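You operate a simulated robot arm through the tools that you are given. There is no shell and no other tool. Be economical: measure what you need, move in short steps, check, and stop when the job is done.

You run a simulated robot arm. Do the job below in one go: nothing can be reset, and whatever is moved stays where it is left.

TASK
Open the blue drawer, fetch the green spacer ring from the inspection top and set it inside tray, then shut the drawer. Take the canister labelled "41" from the drying rack top and leave it on the slab top. Put one of the pins from the drying rack top on top of the orange tin. Take the tee wrench and put it in the tote on the top of the white table. Open the red drawer, take the flange from the top of the white table and leave it inside tray, then shut the drawer. Put the bearing labelled "35" from the top of the white table on the inspection top and the bearing that says "21" on the drying rack top. Take the sensor from the assembly bench top and put it in the so pail. Take the drift block on the top of the dispatch bench and put it away on the bench top. Any order will do. Set down upright: canister, pin, sensor, drift block.

Only the result counts: the job must be done as asked and must still hold three seconds after the hand-in. Knocking over, shifting, dropping, spilling or breaking anything else fails it.

THE ROBOT
A 7-joint arm with a two-finger gripper on a trunk, on a base that drives. Base frame: it is fixed to the floor where the robot stands at the start and does not move with it; the origin is under the middle of the robot, x ahead of it, y to its left, z up. Readings come in cm, degrees, newtons and seconds.
With the tool pointing down near the work surface it reaches from about 10 to 70 cm from the robot's upright axis, wherever it stands. Its first joint turns from -166.0 to 166.0 degrees. Places, roughly: bearing [-50, -200, 75]; bench top [-900, -430, 90]; blue drawer [60, 10, 70]; blue drawer tray [70, 10, 70]; canister [0, 225, 100]; drift block (5x3x5 cm) [-670, 10, 90]; drying rack top [-10, 230, 90]; flange (6x6x4 cm) [-120, -180, 90]; inspection top [90, -40, 90]; orange tin (8x8x8 cm) [10, 230, 90]; pail (16x16 cm) [-880, -68, 86]; pin (2x2x8 cm) [-20, 220, 90]; pin (4x4x6 cm) [-10, 210, 90]; red drawer [90, -90, 70]; red drawer tray [100, -90, 70]; sensor (5x3x5 cm) [-410, 20, 80]; slab top (22x22 cm) [86, -64, 96]; spacer ring [75, 25, 100]; tee wrench (10x4x11 cm) [-110, -170, 90]; tote [-50, -200, 100]. Payload 2.45 kg.
The tool frame sits at the grasp point between the pads (the TCP): z along the fingers, y along the line on which they close. The tips reach 2.7 cm beyond it. The gripper opens to 8 cm. The gripper's body begins 5.4 cm behind the TCP.
Orientation is that of the tool frame in the base frame, as a unit quaternion [x, y, z, w]. With the fingers straight down and closing along the base's y, the tool's x points along the base's -x, its y along +y and its z along -z.

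THE INTERFACE
- The arm moves only by the tool step_arm. Its arguments are lists of equal length, an entry for each row: "translation": the shift along the base's x, y, z in cm, a list of three; "delta_rot": the turn, a rotation vector about the base's x, y, z in degrees, a list of three; "jaw": the closure, from 0 (fully open) to 1 (shut). In form: {"translation": [[x, y, z], ...], "delta_rot": [[ax, ay, az], ...], "jaw": [jaw, ...]}. A call has 1 to 12 rows; each row shifts and turns the commanded pose from where the row before left it. Rows are played at 5 a second. More than 5 cm and 8.6 degrees between two rows, or a gripper value outside its range, and nothing of the call is played. A pose out of reach is approached as far as the arm can. The call stops where the force on the tool passes 40 N (or 10 N more than at its start, if that is more) or the arm is blocked; 0.2 s more then pass. The fingers move at their own pace (about 15.3 cm/s each) and stop on an object; they squeeze with about 28 N. The grip force told is the motor's: it shows also when the fingers shut on nothing. Time passes only in rows, and 0.2 s behind the last, so rows that do not move let the fingers close. The reply holds the time, the measured pose of the TCP, the force on the tool along the base axes, the opening and the grip force, in the units named above and with some noise, with the torque about the TCP (base axes, N m) and any sound that the robot's microphone picked up.
- Cameras (640 x 400 px; columns grow to the right, rows downward): "scene" is now at [4.36, 11.98, 183.02]; the picture's right is [-0.31, -0.95, 0.00], its down [-0.81, 0.26, -0.52] and it looks along [0.49, -0.16, -0.86] (base axes); focal length 291 px, centre (320, 200). "wrist" rides on the gripper at [6.3, 1.2, -7.9] in the tool frame; the picture's right is [-0.19, 0.98, 0.00], its down [-0.72, -0.14, -0.68] and it looks along [-0.67, -0.13, 0.73] (tool axes); focal length 226 px, centre (320, 200). There is no depth. A picture from a camera that has moved, and an enlarged one, comes with that camera's place and axes in the base frame and with its lens.
- snapshot(camera): a new picture of that camera. No time passes.
- lift_body(by): slides the trunk up (or, below 0, down) by that many cm; the arm and the scene camera ride with it, the base frame stays. It gives what a move gives, with no picture.
- steer(legs): drives the robot by 1 to 6 legs, each [ahead, turn to the left] in cm and degrees, along the robot's own axes; the way and the turn of a leg run together, so that a leg with both is an arc; at most 150 cm and 180 degrees a leg. The arm and the cameras ride along, it lands a little off, and it stops where it bumps. It gives what a move gives.
- aim_head(pan, tilt): turns the head with the scene camera to pan (to the left, within 120 degrees either way) and tilt (down, from -29 to 69), counted from straight ahead of the robot. It gives what a move gives.
- enlarge(camera, box): a new picture of the part [left, top, right, bottom] of that camera's present view, enlarged. No time passes.
- finish_job(): hands the job in; it is judged then, once.

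Go step by step. Nothing tells you exact positions but the pictures and the camera data: compare them with the known pose of the tool, close in by small moves and look again before you grip or let go. The budget is 546 turns and 328 pictures, counting those below and the enlarged ones. Unless the task says otherwise, let go and move clear before handing in.

The tools are called after "Emit:" as a command line: name --argument value ..., lists and objects as JSON in quotes. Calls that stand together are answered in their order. step_arm: Moves the arm, as the interface text tells. Its arguments: {"type":"object","properties":{"translation":{"type":"array"},"delta_rot":{"type":"array"},"jaw":{"type":"array"}},"required":["translation","delta_rot","jaw"]} The other tools are called the same way: lift_body (by) slides the trunk up or down; steer (legs) drives the base; aim_head (pan, tilt) turns the head that bears the scene camera; snapshot (camera) takes a picture; enlarge (camera, box) takes an enlarged picture of a part of a camera's view; finish_job () hands the job in.

At the start:

```text
t: 0.0
tcp_pos: [29.9, -31.45, 123.04]
tool_rot: [0.0, 1.0, 0.0, 0.0]
ft_force: [-0.3, 0.0, -0.1]
ft_torque: [-0.05, -0.01, 0.02]
gripper_width: 8.0
grip_force: 0.1
trunk travel left (down, up): [-47.5, 6.5]
robot x, y, heading: [-0.32, -0.25, 0.0]
head pan, tilt: [-18.0, 58.9]
```

scene: 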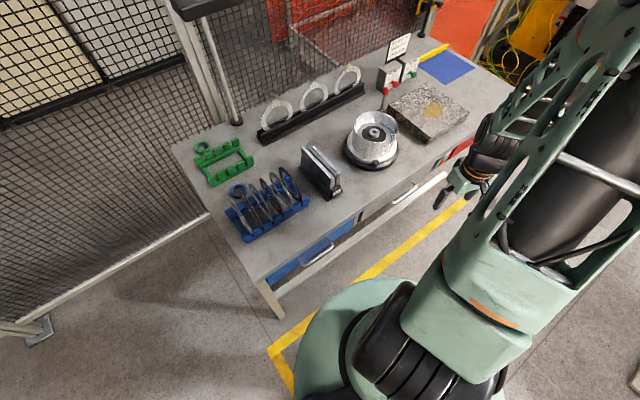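
wrist: 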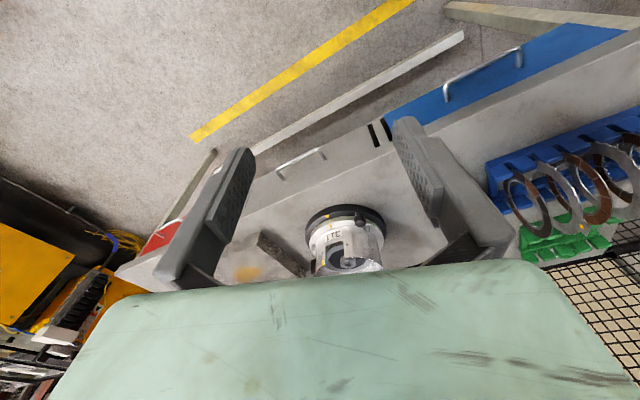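

I see the inspection table ahead with racks of rings, a green stand with a green ring, and the blue drawer on its near side. I'll look closer first.

Emit:
enlarge --camera "scene" --box '[160, 100, 340, 300]'

Emit:
enlarge --camera "scene" --box '[320, 20, 520, 220]'

```text
2.00 times, centred on (250, 200) of scene
camera zoom: at [4.36, 11.98, 183.02], right [-0.31, -0.95, 0.0], down [-0.81, 0.26, -0.52], along [0.49, -0.16, -0.86], focal length 582 px, centre (460, 200)
```

zoom: 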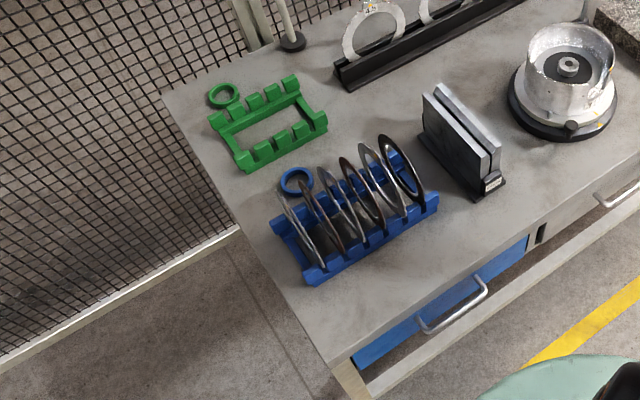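

```text
2.00 times, centred on (420, 120) of scene
camera zoom: at [4.36, 11.98, 183.02], right [-0.31, -0.95, 0.0], down [-0.81, 0.26, -0.52], along [0.49, -0.16, -0.86], focal length 582 px, centre (120, 360)
```

zoom: 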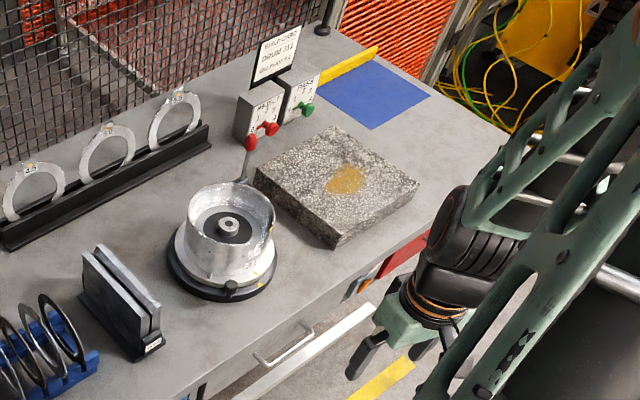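

The table is rotated by about 24° and the blue handle is near (43, 0, 77). I'll back up a little to make room for the drawer and look again.

Emit:
steer --legs '[[-22, 0]]'

Emit:
aim_head --pan 10 --tilt 45

Emit:
snapshot --camera "scene"

Emit:
snapshot --camera "wrist"

```text
t: 1.7
tcp_pos: [7.23, -31.47, 123.05]
tool_rot: [0.0, 1.0, 0.0, 0.0]
ft_force: [-0.7, -0.1, -0.3]
ft_torque: [-0.02, -0.04, 0.03]
gripper_width: 8.01
grip_force: 0.0
trunk travel left (down, up): [-47.5, 6.5]
robot x, y, heading: [-22.37, 0.3, 0.2]
head pan, tilt: [-18.0, 58.9]
```

```text
t: 2.6
tcp_pos: [7.31, -31.46, 122.95]
tool_rot: [-0.001, 1.0, 0.0, -0.001]
ft_force: [0.1, 0.1, -0.1]
ft_torque: [0.01, 0.0, -0.03]
gripper_width: 7.99
grip_force: 0.1
trunk travel left (down, up): [-47.5, 6.5]
robot x, y, heading: [-22.61, -0.18, -0.1]
head pan, tilt: [10.0, 45.0]
```

```text
323 pictures are left
camera scene: at [-16.63, 15.51, 184.84], right [0.17, -0.98, 0.0], down [-0.7, -0.12, -0.71], along [0.7, 0.12, -0.71], focal length 291 px, centre (320, 200)
```

scene: 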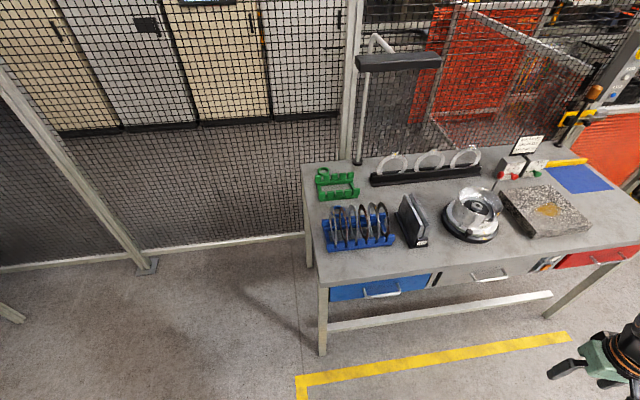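

```text
322 pictures are left
camera wrist: at [0.97, -30.13, 130.9], right [0.19, 0.98, 0.0], down [0.72, -0.14, 0.68], along [0.67, -0.13, -0.73], focal length 226 px, centre (320, 200)
```

wrist: 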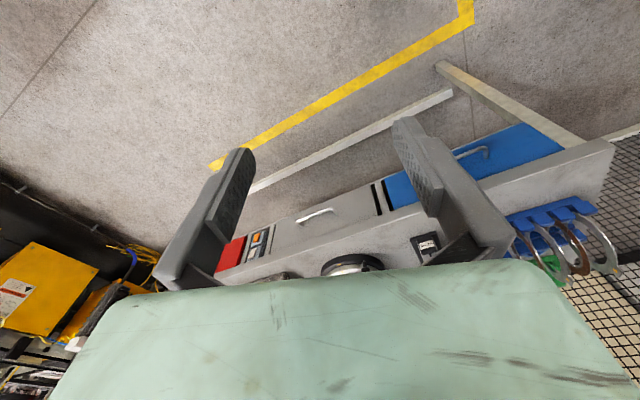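

The layout is clear: blue drawer front-left, red drawer front-right. I'll zoom in on the racks and the drawer.

Emit:
enlarge --camera "scene" --box '[295, 150, 445, 310]'

Emit:
enlarge --camera "wrist" --box '[440, 80, 640, 300]'

```text
2.50 times, centred on (370, 230) of scene
camera zoom: at [-16.63, 15.51, 184.84], right [0.17, -0.98, 0.0], down [-0.7, -0.12, -0.71], along [0.7, 0.12, -0.71], focal length 728 px, centre (195, 125)
```

zoom: 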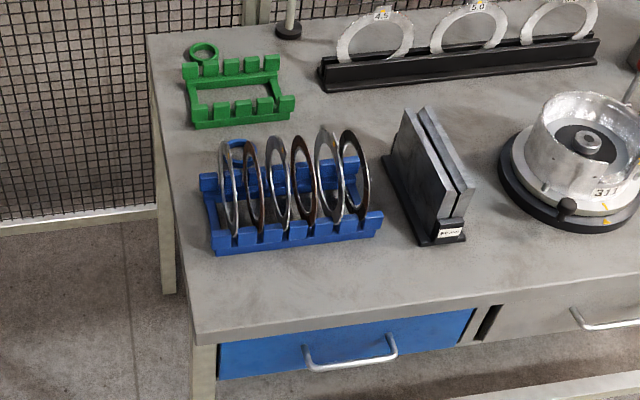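

```text
1.82 times, centred on (540, 190) of wrist
camera zoom: at [0.97, -30.13, 130.9], right [0.19, 0.98, 0.0], down [0.72, -0.14, 0.68], along [0.67, -0.13, -0.73], focal length 411 px, centre (-80, 218)
```

zoom: 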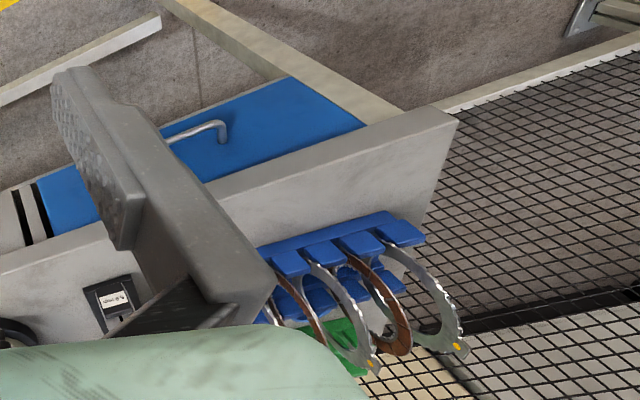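

Table top is at z≈89.7 and the table's inward direction is about 23.6°. The blue handle is centred near (42.6, 0.5, 77.3). I'll put the robot square in front of that drawer.

Emit:
steer --legs '[[0, 90], [-28, 0], [0, -66.4]]'

Emit:
aim_head --pan 0 --tilt 40

Emit:
snapshot --camera "scene"

```text
t: 11.4
tcp_pos: [17.55, -43.99, 123.07]
tool_rot: [-0.212, 0.977, 0.0, 0.0]
ft_force: [1.0, -0.9, 1.0]
ft_torque: [-0.02, 0.0, -0.02]
gripper_width: 8.02
grip_force: 0.1
trunk travel left (down, up): [-47.5, 6.5]
robot x, y, heading: [-22.22, -27.66, 24.2]
head pan, tilt: [10.0, 45.0]
```

```text
t: 12.2
tcp_pos: [17.53, -43.83, 123.0]
tool_rot: [-0.212, 0.977, 0.0, 0.0]
ft_force: [-0.9, 0.3, 0.3]
ft_torque: [0.0, 0.01, -0.01]
gripper_width: 8.0
grip_force: 0.0
trunk travel left (down, up): [-47.5, 6.5]
robot x, y, heading: [-22.64, -27.91, 24.5]
head pan, tilt: [0.0, 40.0]
```

```text
319 pictures are left
camera scene: at [-22.6, -12.06, 185.56], right [0.41, -0.91, 0.0], down [-0.59, -0.27, -0.77], along [0.7, 0.32, -0.64], focal length 291 px, centre (320, 200)
```

scene: 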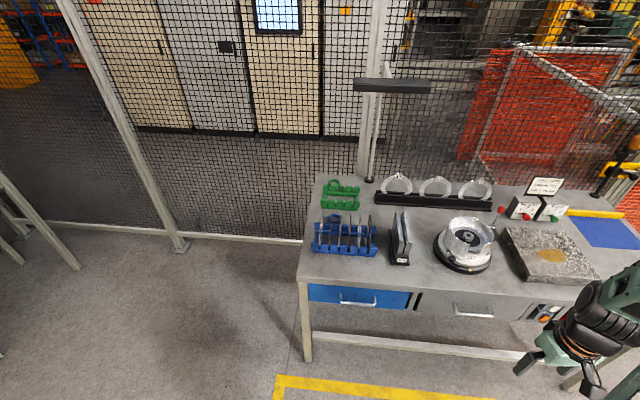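

The robot is square to the table. I'll level the tool toward the drawer, keeping it high and clear.

Emit:
step_arm --translation '[[0.2, 2.5, -1], [0.2, 2.5, -1], [0.2, 2.5, -1], [0.2, 2.5, -1], [0.2, 2.5, -1], [0.2, 2.5, -1], [0.2, 2.5, -1], [0.2, 2.5, -1], [0.2, 2.5, -1], [0.2, 2.5, -1], [0.2, 2.5, -1]]' --delta_rot '[[3.36, -7.47, 0], [3.36, -7.47, 0], [3.36, -7.47, 0], [3.36, -7.47, 0], [3.36, -7.47, 0], [3.36, -7.47, 0], [3.36, -7.47, 0], [3.36, -7.47, 0], [3.36, -7.47, 0], [3.36, -7.47, 0], [3.36, -7.47, 0]]' --jaw '[0, 0, 0, 0, 0, 0, 0, 0, 0, 0, 0]'

```text
t: 14.6
tcp_pos: [19.99, -16.51, 111.88]
tool_rot: [-0.149, 0.69, 0.146, 0.693]
ft_force: [0.6, 0.2, 0.0]
ft_torque: [0.04, -0.03, 0.01]
gripper_width: 7.98
grip_force: 0.0
out of reach, approached as far as the arm can: row 6
trunk travel left (down, up): [-47.5, 6.5]
robot x, y, heading: [-22.47, -27.71, 24.3]
head pan, tilt: [0.0, 40.0]
```

Now roll the gripper 90° about its axis so that it closes vertically.

Emit:
step_arm --translation '[[0, 0, -1.5], [0, 0, -1.5], [0, 0, -1.5], [0, 0, -1.5], [0, 0, -1.5], [0, 0, -1.5], [0, 0, -1.5], [0, 0, -1.5], [0, 0, -1.5], [0, 0, -1.5], [0, 0, -1.5]]' --delta_rot '[[7.46, 3.36, 0], [7.46, 3.36, 0], [7.46, 3.36, 0], [7.46, 3.36, 0], [7.46, 3.36, 0], [7.46, 3.36, 0], [7.46, 3.36, 0], [7.46, 3.36, 0], [7.46, 3.36, 0], [7.46, 3.36, 0], [7.46, 3.36, 0]]' --jaw '[0, 0, 0, 0, 0, 0, 0, 0, 0, 0, 0]'

Emit:
snapshot --camera "wrist"

Emit:
snapshot --camera "scene"

```text
t: 17.0
tcp_pos: [20.07, -16.42, 95.28]
tool_rot: [0.384, 0.594, 0.593, 0.384]
ft_force: [0.1, -0.1, 0.3]
ft_torque: [-0.03, 0.04, -0.03]
gripper_width: 8.01
grip_force: 0.1
trunk travel left (down, up): [-47.5, 6.5]
robot x, y, heading: [-22.39, -28.02, 24.3]
head pan, tilt: [0.0, 40.0]
```

```text
318 pictures are left
camera wrist: at [10.21, -13.84, 96.53], right [0.08, -0.17, 0.98], down [-0.33, -0.93, -0.14], along [0.94, -0.31, -0.13], focal length 226 px, centre (320, 200)
```

wrist: 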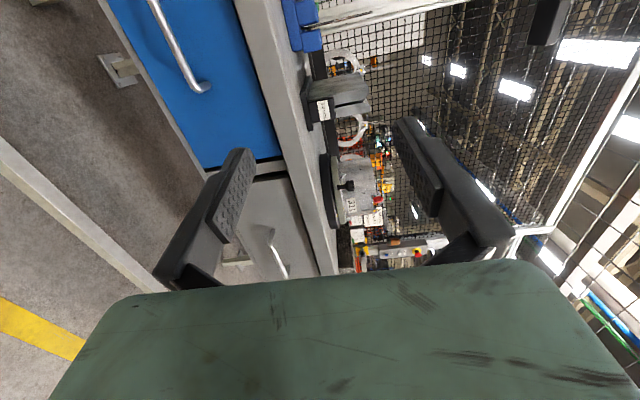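

```text
317 pictures are left
camera scene: at [-22.6, -12.06, 185.57], right [0.41, -0.91, 0.0], down [-0.59, -0.27, -0.77], along [0.7, 0.32, -0.64], focal length 291 px, centre (320, 200)
```

scene: 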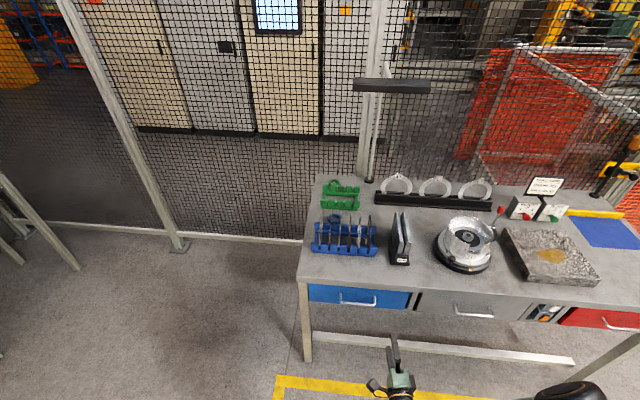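

Handle confirmed near (42.6, 0.5, 77.3). Moving to a pre-grasp 8 cm in front of it.

Emit:
step_arm --translation '[[0, 2.5, -4], [0, 2.5, -4], [1, 2.5, -4], [3, 2.3, -3], [3.5, 2, -2], [4, 1, -1], [3.7, 0.8, 0]]' --delta_rot '[[0, 0, 0], [0, 0, 0], [0, 0, 0], [0, 0, 0], [0, 0, 0], [0, 0, 0], [0, 0, 0]]' --jaw '[0, 0, 0, 0, 0, 0, 0]'

Emit:
snapshot --camera "wrist"

Emit:
enlarge --camera "scene" --box '[280, 240, 480, 400]'

```text
t: 18.6
tcp_pos: [32.55, -6.25, 84.67]
tool_rot: [0.383, 0.595, 0.593, 0.385]
ft_force: [0.7, -0.2, 0.0]
ft_torque: [0.01, 0.02, 0.02]
gripper_width: 7.99
grip_force: 0.1
out of reach, approached as far as the arm can: row 3, 4, 5, 6
trunk travel left (down, up): [-47.5, 6.5]
robot x, y, heading: [-22.63, -27.81, 24.5]
head pan, tilt: [0.0, 40.0]
```

```text
316 pictures are left
camera wrist: at [22.56, -3.66, 85.94], right [0.08, -0.17, 0.98], down [-0.33, -0.93, -0.14], along [0.94, -0.31, -0.13], focal length 226 px, centre (320, 200)
```

wrist: 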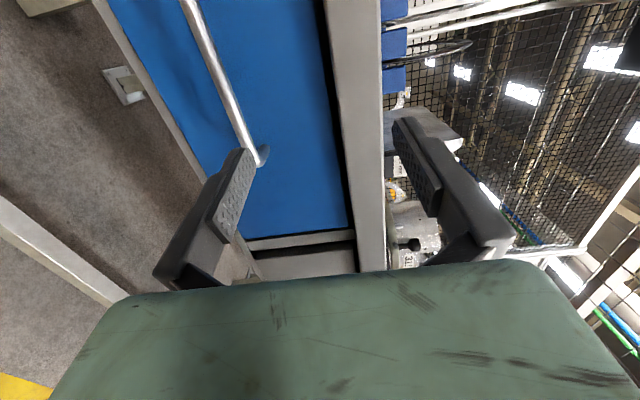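

```text
2.50 times, centred on (380, 320) of scene
camera zoom: at [-22.56, -12.05, 185.56], right [0.41, -0.91, 0.0], down [-0.59, -0.27, -0.77], along [0.7, 0.32, -0.64], focal length 728 px, centre (170, -100)
```

zoom: 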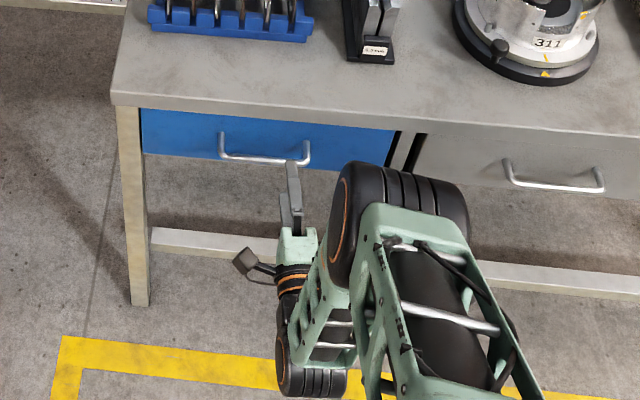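

The arm runs out of reach because the trunk is too high. I'll lower the trunk and bring the tool back up to handle height.

Emit:
lift_body --by -22

Emit:
step_arm --translation '[[0.3, 0.5, 3.5], [0.3, 0.7, 3.5], [0.4, 0.7, 3.5], [0.5, 0.7, 4]]' --delta_rot '[[0, 0, 0], [0, 0, 0], [0, 0, 0], [0, 0, 0]]' --jaw '[0, 0, 0, 0]'

Emit:
snapshot --camera "wrist"

```text
t: 20.9
tcp_pos: [32.37, -6.33, 62.71]
tool_rot: [0.383, 0.594, 0.593, 0.386]
ft_force: [-0.2, 0.2, 0.3]
ft_torque: [-0.02, -0.01, 0.01]
gripper_width: 7.99
grip_force: 0.0
trunk travel left (down, up): [-25.5, 28.5]
robot x, y, heading: [-22.64, -27.39, 24.6]
head pan, tilt: [0.0, 40.0]
```

```text
t: 21.9
tcp_pos: [33.93, -3.71, 77.42]
tool_rot: [0.383, 0.595, 0.592, 0.386]
ft_force: [0.5, -0.4, -0.9]
ft_torque: [0.0, -0.01, -0.02]
gripper_width: 8.0
grip_force: 0.0
trunk travel left (down, up): [-25.5, 28.5]
robot x, y, heading: [-22.78, -27.33, 24.3]
head pan, tilt: [0.0, 40.0]
```

```text
314 pictures are left
camera wrist: at [24.03, -1.07, 78.61], right [0.08, -0.17, 0.98], down [-0.33, -0.93, -0.14], along [0.94, -0.31, -0.13], focal length 226 px, centre (320, 200)
```

wrist: 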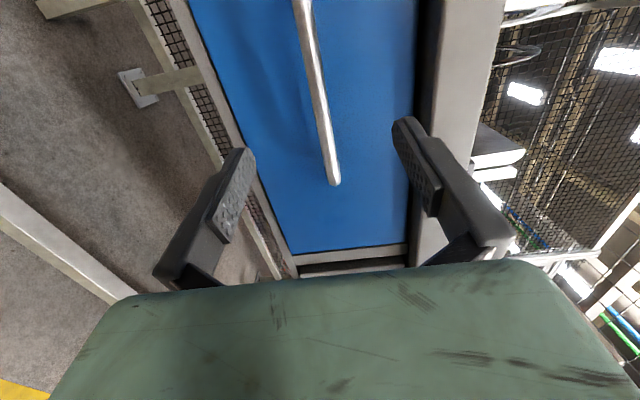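

The bar is centred between the open fingers. Advancing onto it and closing.

Emit:
step_arm --translation '[[2.6, 1.3, 0], [2.6, 1.2, 0], [2.3, 1.1, 0], [0, 0, 0], [0, 0, 0], [0, 0, 0]]' --delta_rot '[[0, 0, 0], [0, 0, 0], [0, 0, 0], [0, 0, 0], [0, 0, 0], [0, 0, 0]]' --jaw '[0, 0, 0, 1, 1, 1]'

Emit:
snapshot --camera "wrist"

```text
t: 23.3
tcp_pos: [41.24, 0.07, 77.47]
tool_rot: [0.383, 0.594, 0.592, 0.387]
ft_force: [-0.4, 1.7, 11.7]
ft_torque: [0.14, 0.01, -0.1]
gripper_width: 1.14
grip_force: 38.3
trunk travel left (down, up): [-25.5, 28.5]
robot x, y, heading: [-22.22, -27.42, 24.1]
head pan, tilt: [0.0, 40.0]
```

```text
313 pictures are left
camera wrist: at [31.47, 2.65, 78.68], right [0.08, -0.17, 0.98], down [-0.33, -0.93, -0.14], along [0.94, -0.31, -0.13], focal length 226 px, centre (320, 200)
```

wrist: 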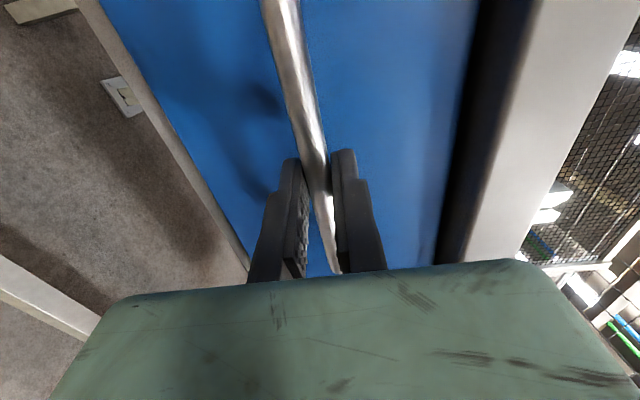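

The bar is gripped (1.1 cm). Pulling straight out along the drawer's axis.

Emit:
step_arm --translation '[[-1.83, -0.81, 0], [-1.83, -0.81, 0], [-1.83, -0.81, 0], [-1.83, -0.81, 0], [-1.83, -0.81, 0], [-1.83, -0.81, 0]]' --delta_rot '[[0, 0, 0], [0, 0, 0], [0, 0, 0], [0, 0, 0], [0, 0, 0], [0, 0, 0]]' --jaw '[1, 1, 1, 1, 1, 1]'

Emit:
snapshot --camera "scene"

```text
t: 24.0
tcp_pos: [36.92, -1.53, 77.43]
tool_rot: [0.38, 0.594, 0.597, 0.382]
ft_force: [0.0, 3.3, 8.3]
ft_torque: [0.15, 0.12, 0.57]
gripper_width: 1.18
grip_force: 39.1
trunk travel left (down, up): [-25.5, 28.5]
robot x, y, heading: [-22.35, -27.79, 24.2]
head pan, tilt: [0.0, 40.0]
stopped in row 3: the force on the tool passed its limit at 44 N (the readings are from after the stop); the commanded pose is now the measured one
```

```text
312 pictures are left
camera scene: at [-22.58, -12.02, 163.54], right [0.42, -0.91, 0.0], down [-0.59, -0.27, -0.77], along [0.7, 0.32, -0.64], focal length 291 px, centre (320, 200)
```

scene: 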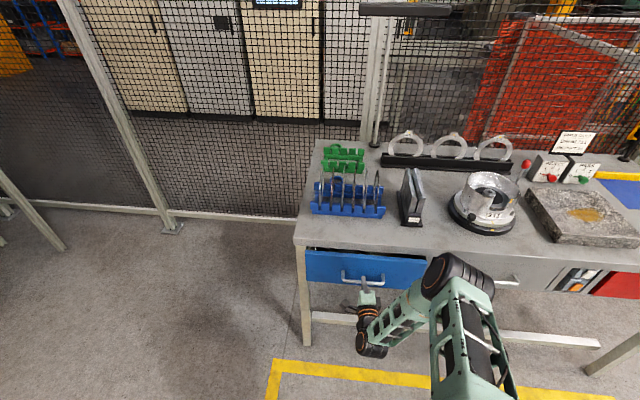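

The drawer moves, but friction tripped the force limit. I'll pull more slowly.

Emit:
step_arm --translation '[[-0.92, -0.4, 0], [-0.92, -0.4, 0], [-0.92, -0.4, 0], [-0.92, -0.4, 0], [-0.92, -0.4, 0], [-0.92, -0.4, 0], [-0.92, -0.4, 0], [-0.92, -0.4, 0], [-0.92, -0.4, 0], [-0.92, -0.4, 0]]' --delta_rot '[[0, 0, 0], [0, 0, 0], [0, 0, 0], [0, 0, 0], [0, 0, 0], [0, 0, 0], [0, 0, 0], [0, 0, 0], [0, 0, 0], [0, 0, 0]]' --jaw '[1, 1, 1, 1, 1, 1, 1, 1, 1, 1]'

```text
t: 26.2
tcp_pos: [27.38, -5.44, 77.57]
tool_rot: [0.379, 0.595, 0.598, 0.381]
ft_force: [-11.9, 32.3, 19.1]
ft_torque: [-0.05, -0.07, 0.15]
gripper_width: 1.17
grip_force: 38.4
trunk travel left (down, up): [-25.5, 28.5]
robot x, y, heading: [-22.56, -27.49, 24.4]
head pan, tilt: [0.0, 40.0]
```

About 15 cm open, with some side load. I'll bias slightly left and continue.

Emit:
step_arm --translation '[[-1.05, -0.1, 0], [-0.95, -0.35, 0], [-0.95, -0.38, 0], [-0.95, -0.38, 0], [-0.95, -0.38, 0]]' --delta_rot '[[0, 0, 0], [0, 0, 0], [0, 0, 0], [0, 0, 0], [0, 0, 0]]' --jaw '[1, 1, 1, 1, 1]'

Emit:
snapshot --camera "scene"

```text
t: 27.4
tcp_pos: [22.68, -7.19, 77.5]
tool_rot: [0.381, 0.594, 0.596, 0.383]
ft_force: [-9.0, 21.6, 25.4]
ft_torque: [0.0, -0.14, -0.52]
gripper_width: 1.16
grip_force: 38.5
trunk travel left (down, up): [-25.5, 28.5]
robot x, y, heading: [-22.45, -27.79, 24.3]
head pan, tilt: [0.0, 40.0]
```

```text
311 pictures are left
camera scene: at [-22.87, -11.9, 163.56], right [0.42, -0.91, 0.0], down [-0.58, -0.27, -0.77], along [0.7, 0.32, -0.64], focal length 291 px, centre (320, 200)
```

scene: 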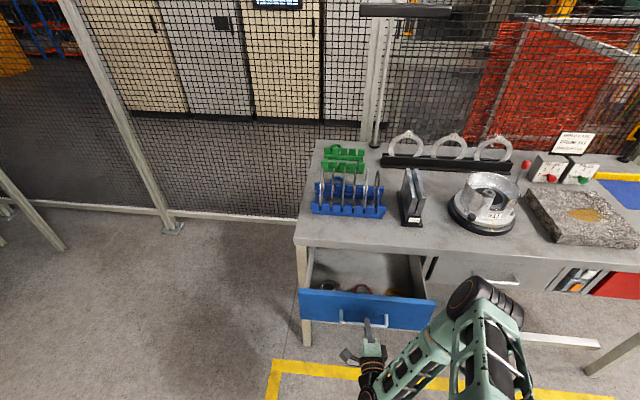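

The drawer is open by about 20 cm and something lies inside near the front. Taking a closer look.

Emit:
enlarge --camera "scene" --box '[290, 230, 450, 340]'

Emit:
enlarge --camera "scene" --box '[300, 130, 410, 230]'

```text
3.64 times, centred on (370, 285) of scene
camera zoom: at [-22.87, -11.9, 163.56], right [0.42, -0.91, 0.0], down [-0.58, -0.27, -0.77], along [0.7, 0.32, -0.64], focal length 1059 px, centre (138, -109)
```

zoom: 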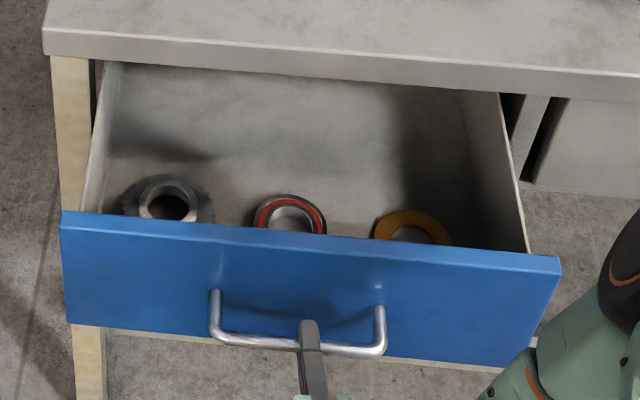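

```text
4.00 times, centred on (355, 180) of scene
camera zoom: at [-22.87, -11.9, 163.56], right [0.42, -0.91, 0.0], down [-0.58, -0.27, -0.77], along [0.7, 0.32, -0.64], focal length 1165 px, centre (180, 280)
```

zoom: 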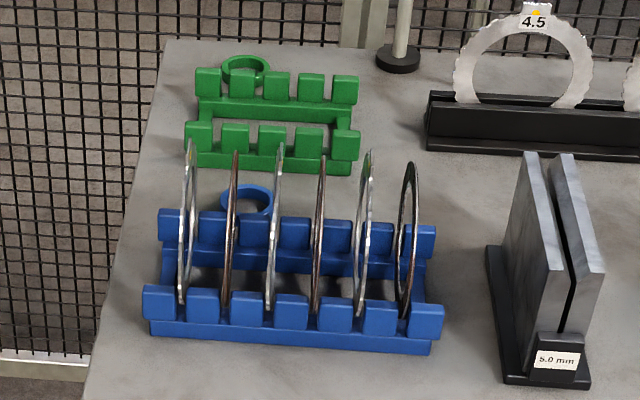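

The ring lies near (95, 33) at the back left of the table, which is best reached from the open floor left of the table. I'll release the handle, back off, and turn the tool down again.

Emit:
step_arm --translation '[[0, 0, 0], [0, 0, 0], [-2, -0.9, 0], [-2, -0.9, 0], [-2, -0.9, 0], [-1, -0.5, 3], [0, 0, 4], [0, 0, 4], [0, 0, 4]]' --delta_rot '[[0, 0, 0], [0, 0, 0], [0, 0, 0], [0, 0, 0], [0, 0, 0], [0, 0, 0], [0, 0, 0], [0, 0, 0], [0, 0, 0]]' --jaw '[0, 0, 0, 0, 0, 0, 0, 0, 0]'

Emit:
step_arm --translation '[[0, 0, 1.5], [0, 0, 1.5], [0, 0, 1.5], [0, 0, 1.5], [0, 0, 1.5], [0, 0, 1.5], [0, 0, 1.5], [0, 0, 1.5], [0, 0, 1.5], [0, 0, 1.5], [0, 0, 1.5]]' --delta_rot '[[-7.46, -3.36, 0], [-7.46, -3.36, 0], [-7.46, -3.36, 0], [-7.46, -3.36, 0], [-7.46, -3.36, 0], [-7.46, -3.36, 0], [-7.46, -3.36, 0], [-7.46, -3.36, 0], [-7.46, -3.36, 0], [-7.46, -3.36, 0], [-7.46, -3.36, 0]]' --jaw '[0, 0, 0, 0, 0, 0, 0, 0, 0, 0, 0]'

Emit:
step_arm --translation '[[0, 0, 0], [0, 0, 0], [0, 0, 0], [0, 0, 0], [0, 0, 0], [0, 0, 0], [0, 0, 0], [0, 0, 0], [0, 0, 0], [0, 0, 0], [0, 0, 0]]' --delta_rot '[[-3.36, 7.47, 0], [-3.36, 7.47, 0], [-3.36, 7.47, 0], [-3.36, 7.47, 0], [-3.36, 7.47, 0], [-3.36, 7.47, 0], [-3.36, 7.47, 0], [-3.36, 7.47, 0], [-3.36, 7.47, 0], [-3.36, 7.47, 0], [-3.36, 7.47, 0]]' --jaw '[0, 0, 0, 0, 0, 0, 0, 0, 0, 0, 0]'

Emit:
snapshot --camera "scene"

```text
t: 29.4
tcp_pos: [15.67, -10.47, 92.35]
tool_rot: [0.381, 0.595, 0.596, 0.382]
ft_force: [-0.6, 0.1, 0.2]
ft_torque: [0.01, -0.01, 0.0]
gripper_width: 8.01
grip_force: 0.1
trunk travel left (down, up): [-25.5, 28.5]
robot x, y, heading: [-22.49, -27.83, 24.6]
head pan, tilt: [0.0, 40.0]
```

```text
t: 31.8
tcp_pos: [20.34, -8.25, 104.0]
tool_rot: [-0.15, 0.694, 0.147, 0.689]
ft_force: [-0.1, 0.3, 0.5]
ft_torque: [0.01, 0.01, 0.01]
gripper_width: 8.02
grip_force: 0.0
out of reach, approached as far as the arm can: row 5, 6, 7, 8, 9, 10, 11
trunk travel left (down, up): [-25.5, 28.5]
robot x, y, heading: [-22.67, -27.07, 24.7]
head pan, tilt: [0.0, 40.0]
```

```text
t: 34.2
tcp_pos: [22.31, -7.59, 102.63]
tool_rot: [-0.209, 0.978, 0.0, -0.007]
ft_force: [0.1, 0.7, 0.3]
ft_torque: [0.02, -0.03, 0.01]
gripper_width: 8.02
grip_force: 0.1
out of reach, approached as far as the arm can: row 1, 2
trunk travel left (down, up): [-25.5, 28.5]
robot x, y, heading: [-22.57, -27.42, 24.4]
head pan, tilt: [0.0, 40.0]
```

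```text
308 pictures are left
camera scene: at [-22.59, -12.01, 163.56], right [0.41, -0.91, 0.0], down [-0.59, -0.27, -0.77], along [0.7, 0.32, -0.64], focal length 291 px, centre (320, 200)
```

scene: 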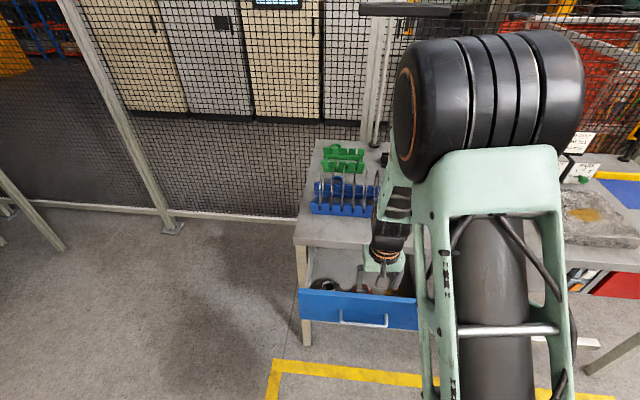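

Tool is down and clear. Now driving around to the left side of the table, keeping parallel with its left edge.

Emit:
lift_body --by 15

Emit:
steer --legs '[[0, 90], [72, 0], [0, -90], [74, 0]]'

Emit:
aim_head --pan -50 --tilt 50

Emit:
snapshot --camera "scene"

```text
t: 36.0
tcp_pos: [22.23, -7.54, 117.67]
tool_rot: [-0.21, 0.978, 0.0, -0.005]
ft_force: [0.8, -0.1, -0.6]
ft_torque: [0.01, -0.01, 0.04]
gripper_width: 8.01
grip_force: 0.0
trunk travel left (down, up): [-40.5, 13.5]
robot x, y, heading: [-22.55, -27.27, 24.6]
head pan, tilt: [0.0, 40.0]
```

```text
t: 51.4
tcp_pos: [62.28, 84.21, 117.75]
tool_rot: [-0.186, 0.983, 0.001, -0.006]
ft_force: [0.0, -0.8, -0.3]
ft_torque: [0.0, 0.08, 0.0]
gripper_width: 8.03
grip_force: 0.1
trunk travel left (down, up): [-40.5, 13.5]
robot x, y, heading: [16.64, 66.39, 22.0]
head pan, tilt: [0.0, 40.0]
```

```text
t: 52.6
tcp_pos: [62.32, 84.1, 117.86]
tool_rot: [-0.185, 0.983, 0.001, -0.005]
ft_force: [0.9, -0.7, 0.4]
ft_torque: [0.01, 0.03, -0.01]
gripper_width: 8.0
grip_force: 0.0
trunk travel left (down, up): [-40.5, 13.5]
robot x, y, heading: [16.51, 66.49, 21.8]
head pan, tilt: [-50.0, 50.0]
```

```text
307 pictures are left
camera scene: at [16.18, 75.16, 177.15], right [-0.47, -0.88, 0.0], down [-0.68, 0.36, -0.64], along [0.57, -0.3, -0.77], focal length 291 px, centre (320, 200)
```

scene: 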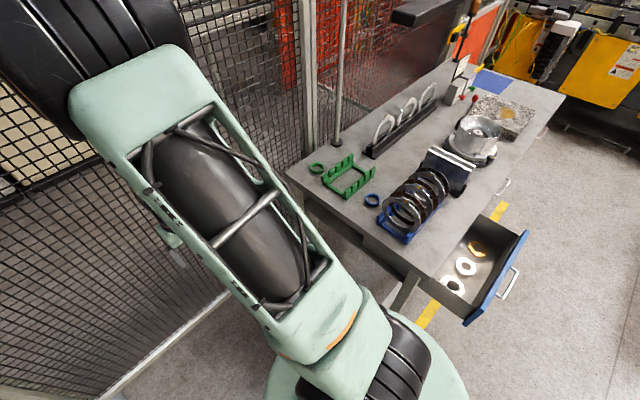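

From this side I can see the green ring lying free on the table, near (96, 34.8). I'll swing the arm to the right over the table and then drive closer.

Emit:
step_arm --translation '[[-0.8, -4.5, 0], [-0.8, -4.5, 0], [-0.8, -4.5, 0], [-0.8, -4.5, 0], [-0.8, -4.5, 0], [-0.8, -4.5, 0], [-0.8, -4.5, 0], [-0.8, -4.5, 0], [-0.8, -4.5, 0]]' --delta_rot '[[0, 0, -7], [0, 0, -7], [0, 0, -7], [0, 0, -7], [0, 0, -7], [0, 0, -7], [0, 0, -7], [0, 0, -7], [0, 0, -7]]' --jaw '[0, 0, 0, 0, 0, 0, 0, 0, 0]'

Emit:
snapshot --camera "scene"

```text
t: 54.6
tcp_pos: [55.1, 43.58, 117.73]
tool_rot: [0.356, 0.934, 0.003, -0.004]
ft_force: [0.2, -0.4, -0.4]
ft_torque: [-0.01, -0.01, -0.01]
gripper_width: 7.99
grip_force: 0.0
trunk travel left (down, up): [-40.5, 13.5]
robot x, y, heading: [16.52, 66.45, 21.8]
head pan, tilt: [-50.0, 50.0]
```

```text
306 pictures are left
camera scene: at [16.15, 74.98, 177.16], right [-0.47, -0.88, 0.0], down [-0.68, 0.36, -0.64], along [0.57, -0.3, -0.77], focal length 291 px, centre (320, 200)
```

scene: 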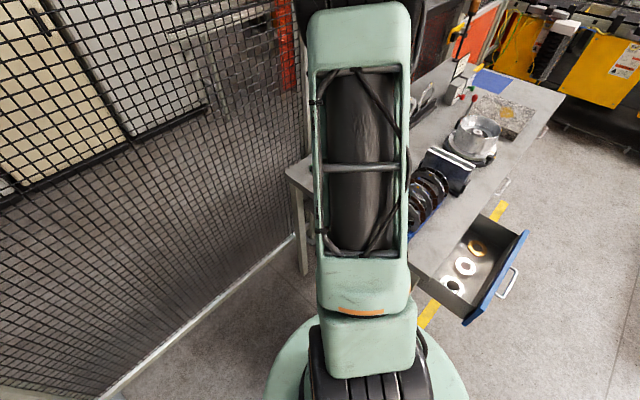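

The base stays clear of the table; driving ahead 42 cm along its left side.

Emit:
steer --legs '[[42, 0]]'

Emit:
snapshot --camera "wrist"

Emit:
snapshot --camera "scene"

```text
t: 57.2
tcp_pos: [94.72, 59.9, 117.73]
tool_rot: [0.352, 0.936, 0.002, -0.005]
ft_force: [-0.2, -0.5, -0.3]
ft_torque: [0.01, 0.01, 0.0]
gripper_width: 7.99
grip_force: 0.0
trunk travel left (down, up): [-40.5, 13.5]
robot x, y, heading: [56.4, 82.71, 22.3]
head pan, tilt: [-50.0, 50.0]
```

```text
305 pictures are left
camera wrist: at [90.93, 64.99, 125.73], right [0.79, 0.61, 0.0], down [0.45, -0.59, 0.67], along [0.41, -0.53, -0.74], focal length 226 px, centre (320, 200)
```

wrist: 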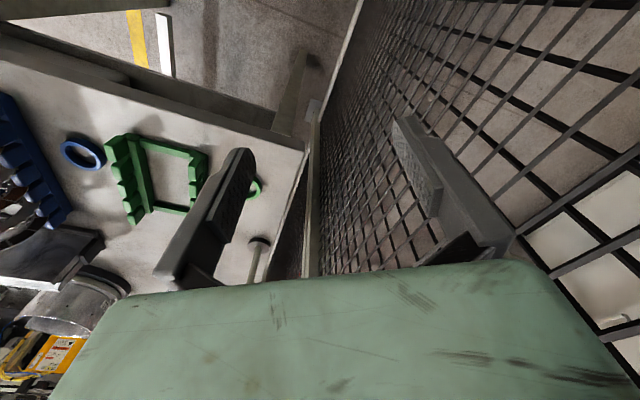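

```text
304 pictures are left
camera scene: at [55.76, 91.11, 177.15], right [-0.47, -0.88, 0.0], down [-0.68, 0.36, -0.64], along [0.57, -0.3, -0.77], focal length 291 px, centre (320, 200)
```

scene: 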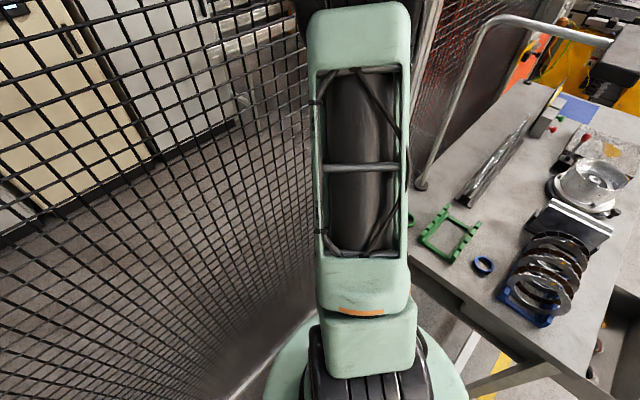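

The ring is partly hidden behind a finger, near (96, 34). I'll move closer above it for a clear view.

Emit:
step_arm --translation '[[-0.5, -4, -2], [-0.5, -4, -2], [-0.5, -4, -2], [-0.5, -3, -2]]' --delta_rot '[[0, 0, 0], [0, 0, 0], [0, 0, 0], [0, 0, 0]]' --jaw '[0, 0, 0, 0]'

Emit:
snapshot --camera "wrist"

```text
t: 58.2
tcp_pos: [92.73, 44.8, 109.88]
tool_rot: [0.352, 0.936, 0.003, -0.004]
ft_force: [0.3, -0.3, -0.5]
ft_torque: [0.03, 0.0, -0.01]
gripper_width: 7.98
grip_force: 0.1
trunk travel left (down, up): [-40.5, 13.5]
robot x, y, heading: [55.87, 82.24, 22.3]
head pan, tilt: [-50.0, 50.0]
```

```text
303 pictures are left
camera wrist: at [88.82, 49.94, 117.83], right [0.79, 0.61, 0.0], down [0.45, -0.59, 0.67], along [0.41, -0.53, -0.74], focal length 226 px, centre (320, 200)
```

wrist: 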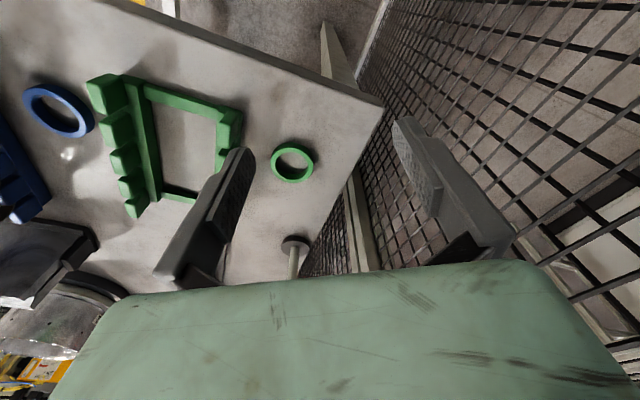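

The ring is 6 cm across, centred near (96.3, 33.9), and the 8 cm opening straddles it clear of the rack. Moving above it.

Emit:
step_arm --translation '[[1.2, -3.7, -1.5], [1.2, -3.7, -1.5], [1.2, -3.5, -1.5], [0, 0, -2]]' --delta_rot '[[0, 0, 0], [0, 0, 0], [0, 0, 0], [0, 0, 0]]' --jaw '[0, 0, 0, 0]'

Emit:
snapshot --camera "wrist"

Emit:
snapshot --camera "scene"

```text
t: 59.2
tcp_pos: [96.43, 33.81, 103.24]
tool_rot: [0.352, 0.936, 0.003, -0.004]
ft_force: [-0.5, 0.4, 0.0]
ft_torque: [-0.01, 0.01, 0.0]
gripper_width: 7.98
grip_force: 0.1
trunk travel left (down, up): [-40.5, 13.5]
robot x, y, heading: [56.03, 82.73, 21.8]
head pan, tilt: [-50.0, 50.0]
```

```text
302 pictures are left
camera wrist: at [92.46, 38.96, 111.25], right [0.79, 0.61, 0.0], down [0.45, -0.59, 0.67], along [0.41, -0.53, -0.74], focal length 226 px, centre (320, 200)
```

wrist: 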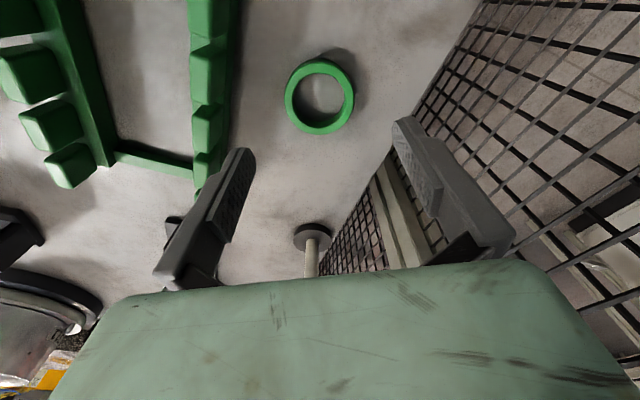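

```text
301 pictures are left
camera scene: at [55.67, 91.09, 177.15], right [-0.47, -0.88, 0.0], down [-0.68, 0.36, -0.64], along [0.57, -0.3, -0.77], focal length 291 px, centre (320, 200)
```

scene: 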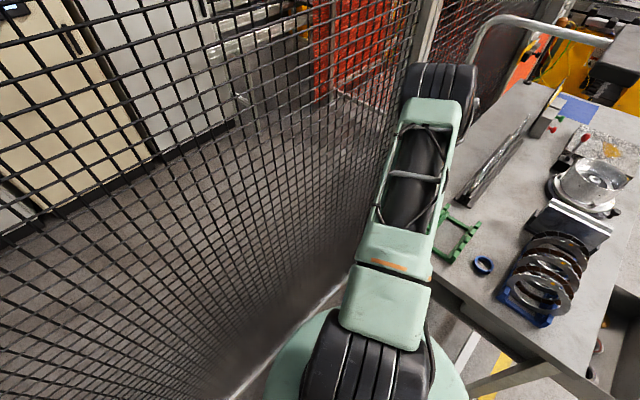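

The ring is centred right below the TCP. I'll lower with the trunk so the elbow keeps its distance from the lamp pole.

Emit:
lift_body --by -9.5

Emit:
snapshot --camera "wrist"

```text
t: 60.5
tcp_pos: [96.25, 33.88, 93.8]
tool_rot: [0.351, 0.936, 0.002, -0.003]
ft_force: [-1.9, -0.4, 6.0]
ft_torque: [-0.29, 0.24, -0.08]
gripper_width: 7.84
grip_force: 0.1
trunk travel left (down, up): [-31.0, 23.0]
robot x, y, heading: [56.07, 82.45, 22.2]
head pan, tilt: [-50.0, 50.0]
```

```text
300 pictures are left
camera wrist: at [92.38, 38.93, 101.83], right [0.79, 0.61, 0.0], down [0.45, -0.58, 0.67], along [0.41, -0.53, -0.74], focal length 226 px, centre (320, 200)
```

wrist: 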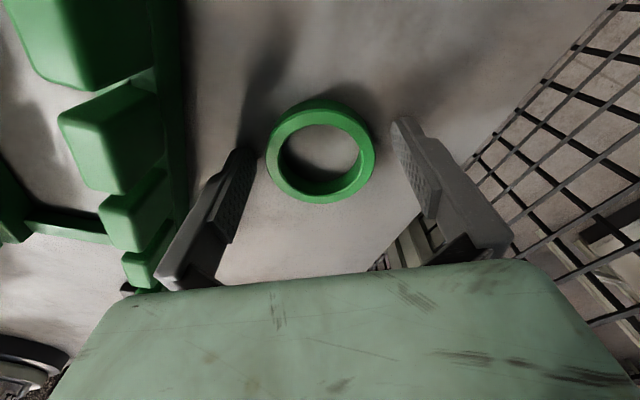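

The tips just touch the table, with the ring centred between them. Raising slightly and closing.

Emit:
step_arm --translation '[[-0.1, 0.2, 0.4], [0, 0, 0], [0, 0, 0], [0, 0, 0]]' --delta_rot '[[0, 0, 0], [0, 0, 0], [0, 0, 0], [0, 0, 0]]' --jaw '[0, 1, 1, 1]'

Emit:
snapshot --camera "wrist"

```text
t: 61.5
tcp_pos: [96.23, 34.14, 94.23]
tool_rot: [0.352, 0.936, 0.003, -0.004]
ft_force: [0.1, 0.5, -0.7]
ft_torque: [0.0, -0.05, 0.03]
gripper_width: 5.85
grip_force: 27.9
trunk travel left (down, up): [-31.0, 23.0]
robot x, y, heading: [55.71, 82.31, 22.4]
head pan, tilt: [-50.0, 50.0]
```

```text
299 pictures are left
camera wrist: at [92.35, 39.17, 102.16], right [0.79, 0.61, 0.0], down [0.45, -0.59, 0.67], along [0.41, -0.53, -0.74], focal length 226 px, centre (320, 200)
```

wrist: 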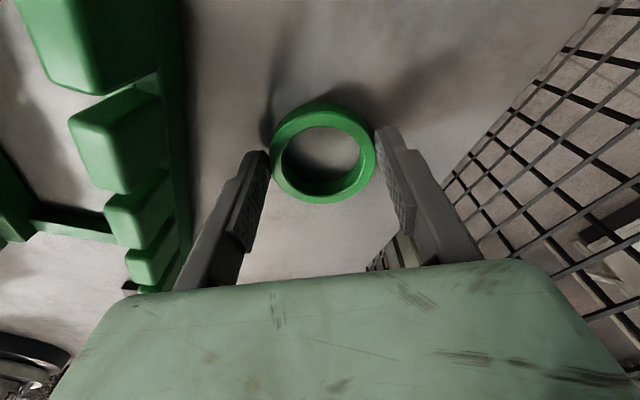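

Gripped at 5.85 cm. Lifting with the trunk.

Emit:
lift_body --by 16

Emit:
snapshot --camera "wrist"

```text
t: 63.4
tcp_pos: [96.31, 34.05, 110.12]
tool_rot: [0.352, 0.936, 0.004, -0.005]
ft_force: [0.9, -0.9, -0.8]
ft_torque: [0.02, -0.01, 0.01]
gripper_width: 5.85
grip_force: 28.2
trunk travel left (down, up): [-47.0, 7.0]
robot x, y, heading: [56.27, 82.31, 21.9]
head pan, tilt: [-50.0, 50.0]
```

```text
298 pictures are left
camera wrist: at [92.36, 39.17, 118.14], right [0.79, 0.61, 0.0], down [0.45, -0.59, 0.67], along [0.41, -0.53, -0.74], focal length 226 px, centre (320, 200)
```

wrist: 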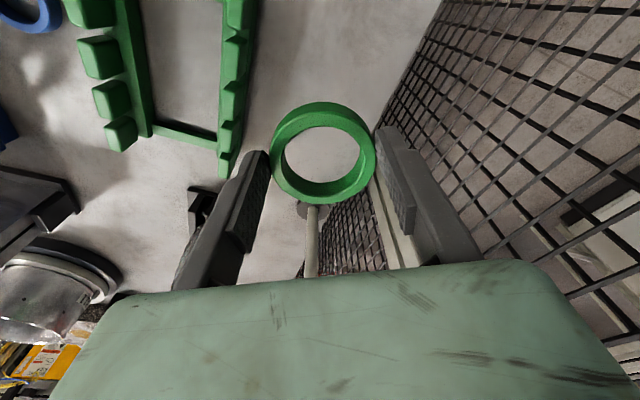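

The ring is held. Pulling the arm back off the table and then driving back around toward the open drawer.

Emit:
step_arm --translation '[[-1.6, 4.2, 0.5], [-1.6, 4.2, 0.5], [-1.6, 4.2, 0.5], [-1.6, 4.2, 0.5], [-1.6, 4.2, 0.5], [-1.6, 4.2, 0.5], [-1.6, 4.2, 0]]' --delta_rot '[[0, 0, 0], [0, 0, 0], [0, 0, 0], [0, 0, 0], [0, 0, 0], [0, 0, 0], [0, 0, 0]]' --jaw '[1, 1, 1, 1, 1, 1, 1]'

Emit:
steer --legs '[[-97, 0], [0, -90], [30, 0], [0, 60]]'

Emit:
aim_head --pan -10 --tilt 55

Emit:
snapshot --camera "scene"

```text
t: 65.0
tcp_pos: [85.01, 63.64, 113.2]
tool_rot: [0.352, 0.936, 0.002, -0.004]
ft_force: [0.9, 0.8, -0.3]
ft_torque: [0.0, -0.03, 0.0]
gripper_width: 5.82
grip_force: 27.9
trunk travel left (down, up): [-47.0, 7.0]
robot x, y, heading: [56.1, 82.5, 22.0]
head pan, tilt: [-50.0, 50.0]
```

```text
t: 78.4
tcp_pos: [-8.56, -12.59, 113.13]
tool_rot: [0.586, 0.81, 0.003, -0.003]
ft_force: [-0.1, -0.7, -1.3]
ft_torque: [-0.01, -0.02, 0.02]
gripper_width: 5.86
grip_force: 27.4
trunk travel left (down, up): [-47.0, 7.0]
robot x, y, heading: [-23.82, 18.37, -8.4]
head pan, tilt: [-50.0, 50.0]
```

```text
t: 79.4
tcp_pos: [-8.48, -12.52, 113.22]
tool_rot: [0.586, 0.81, 0.005, -0.004]
ft_force: [0.5, 0.2, -0.1]
ft_torque: [0.0, -0.02, -0.04]
gripper_width: 5.86
grip_force: 27.5
trunk travel left (down, up): [-47.0, 7.0]
robot x, y, heading: [-23.9, 18.41, -8.1]
head pan, tilt: [-10.0, 55.0]
```

```text
297 pictures are left
camera scene: at [-17.11, 30.31, 183.0], right [-0.32, -0.95, 0.0], down [-0.78, 0.26, -0.57], along [0.54, -0.18, -0.82], focal length 291 px, centre (320, 200)
```

scene: 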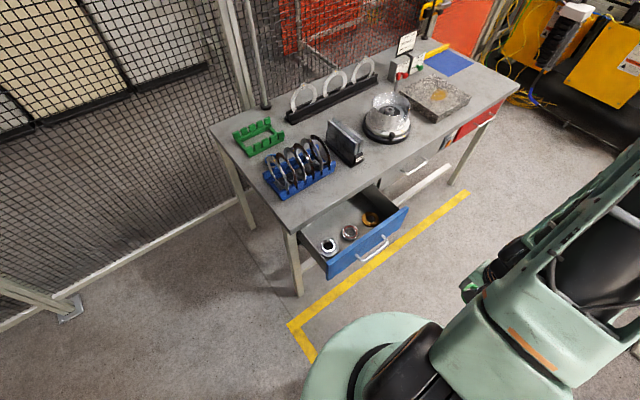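

Good vantage of the drawer. Zooming in on its interior.

Emit:
enlarge --camera "scene" --box '[280, 170, 430, 290]'

```text
3.33 times, centred on (355, 230) of scene
camera zoom: at [-17.11, 30.31, 183.0], right [-0.32, -0.95, 0.0], down [-0.78, 0.26, -0.57], along [0.54, -0.18, -0.82], focal length 971 px, centre (203, 100)
```

zoom: 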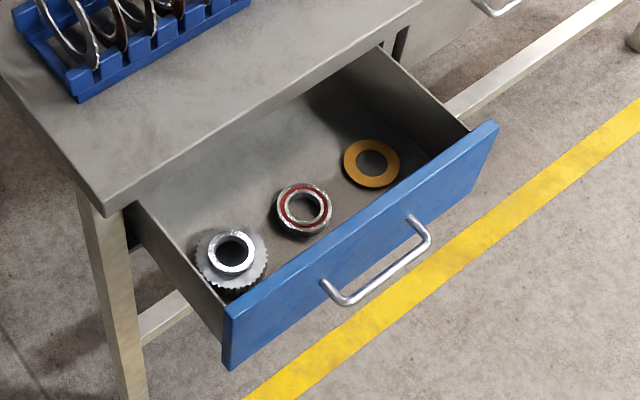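

There is free floor behind the three parts, close to the table edge: about (42.4, -3). I'll move a bit nearer and turn the gripper so it closes along the table edge.

Emit:
steer --legs '[[12, 0]]'

Emit:
step_arm --translation '[[2, 0, 0], [2, 0, 0], [2, 0, 0], [2, 0, 0], [2, 0, 0], [2, 0, 0], [2, 0, 0], [2, 0, 0], [2, 0, 0], [2, 0, 0], [2, 0, 0], [2, 0, 0]]' --delta_rot '[[0, 0, 8], [0, 0, 8], [0, 0, 8], [0, 0, 8], [0, 0, 8], [0, 0, 8], [0, 0, 8], [0, 0, 8], [0, 0, 8], [0, 0, 8], [0, 0, 8], [0, 0, 8]]' --jaw '[1, 1, 1, 1, 1, 1, 1, 1, 1, 1, 1, 1]'

Emit:
snapshot --camera "wrist"

```text
t: 80.7
tcp_pos: [3.41, -14.22, 113.12]
tool_rot: [0.587, 0.81, 0.004, -0.005]
ft_force: [0.6, -0.4, -1.1]
ft_torque: [0.03, 0.07, -0.05]
gripper_width: 5.86
grip_force: 28.3
trunk travel left (down, up): [-47.0, 7.0]
robot x, y, heading: [-11.6, 16.47, -8.4]
head pan, tilt: [-10.0, 55.0]
```

```text
t: 83.3
tcp_pos: [27.36, -14.29, 113.2]
tool_rot: [-0.21, 0.978, 0.0, -0.006]
ft_force: [0.4, -0.1, 0.4]
ft_torque: [0.0, 0.04, 0.02]
gripper_width: 5.83
grip_force: 27.5
trunk travel left (down, up): [-47.0, 7.0]
robot x, y, heading: [-12.06, 16.77, -8.6]
head pan, tilt: [-10.0, 55.0]
```

```text
295 pictures are left
camera wrist: at [21.19, -15.66, 121.2], right [-0.23, 0.97, 0.0], down [0.72, 0.17, 0.67], along [0.66, 0.15, -0.74], focal length 226 px, centre (320, 200)
```

wrist: 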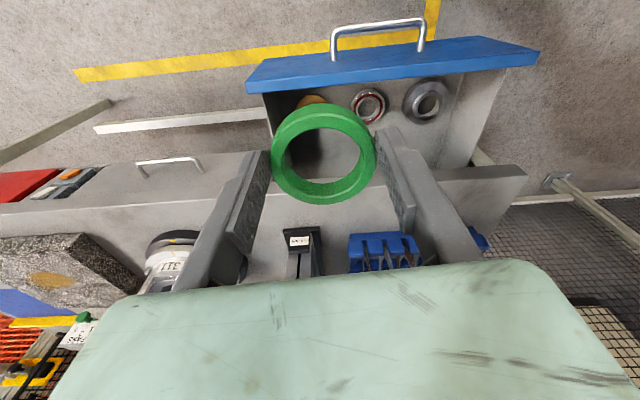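

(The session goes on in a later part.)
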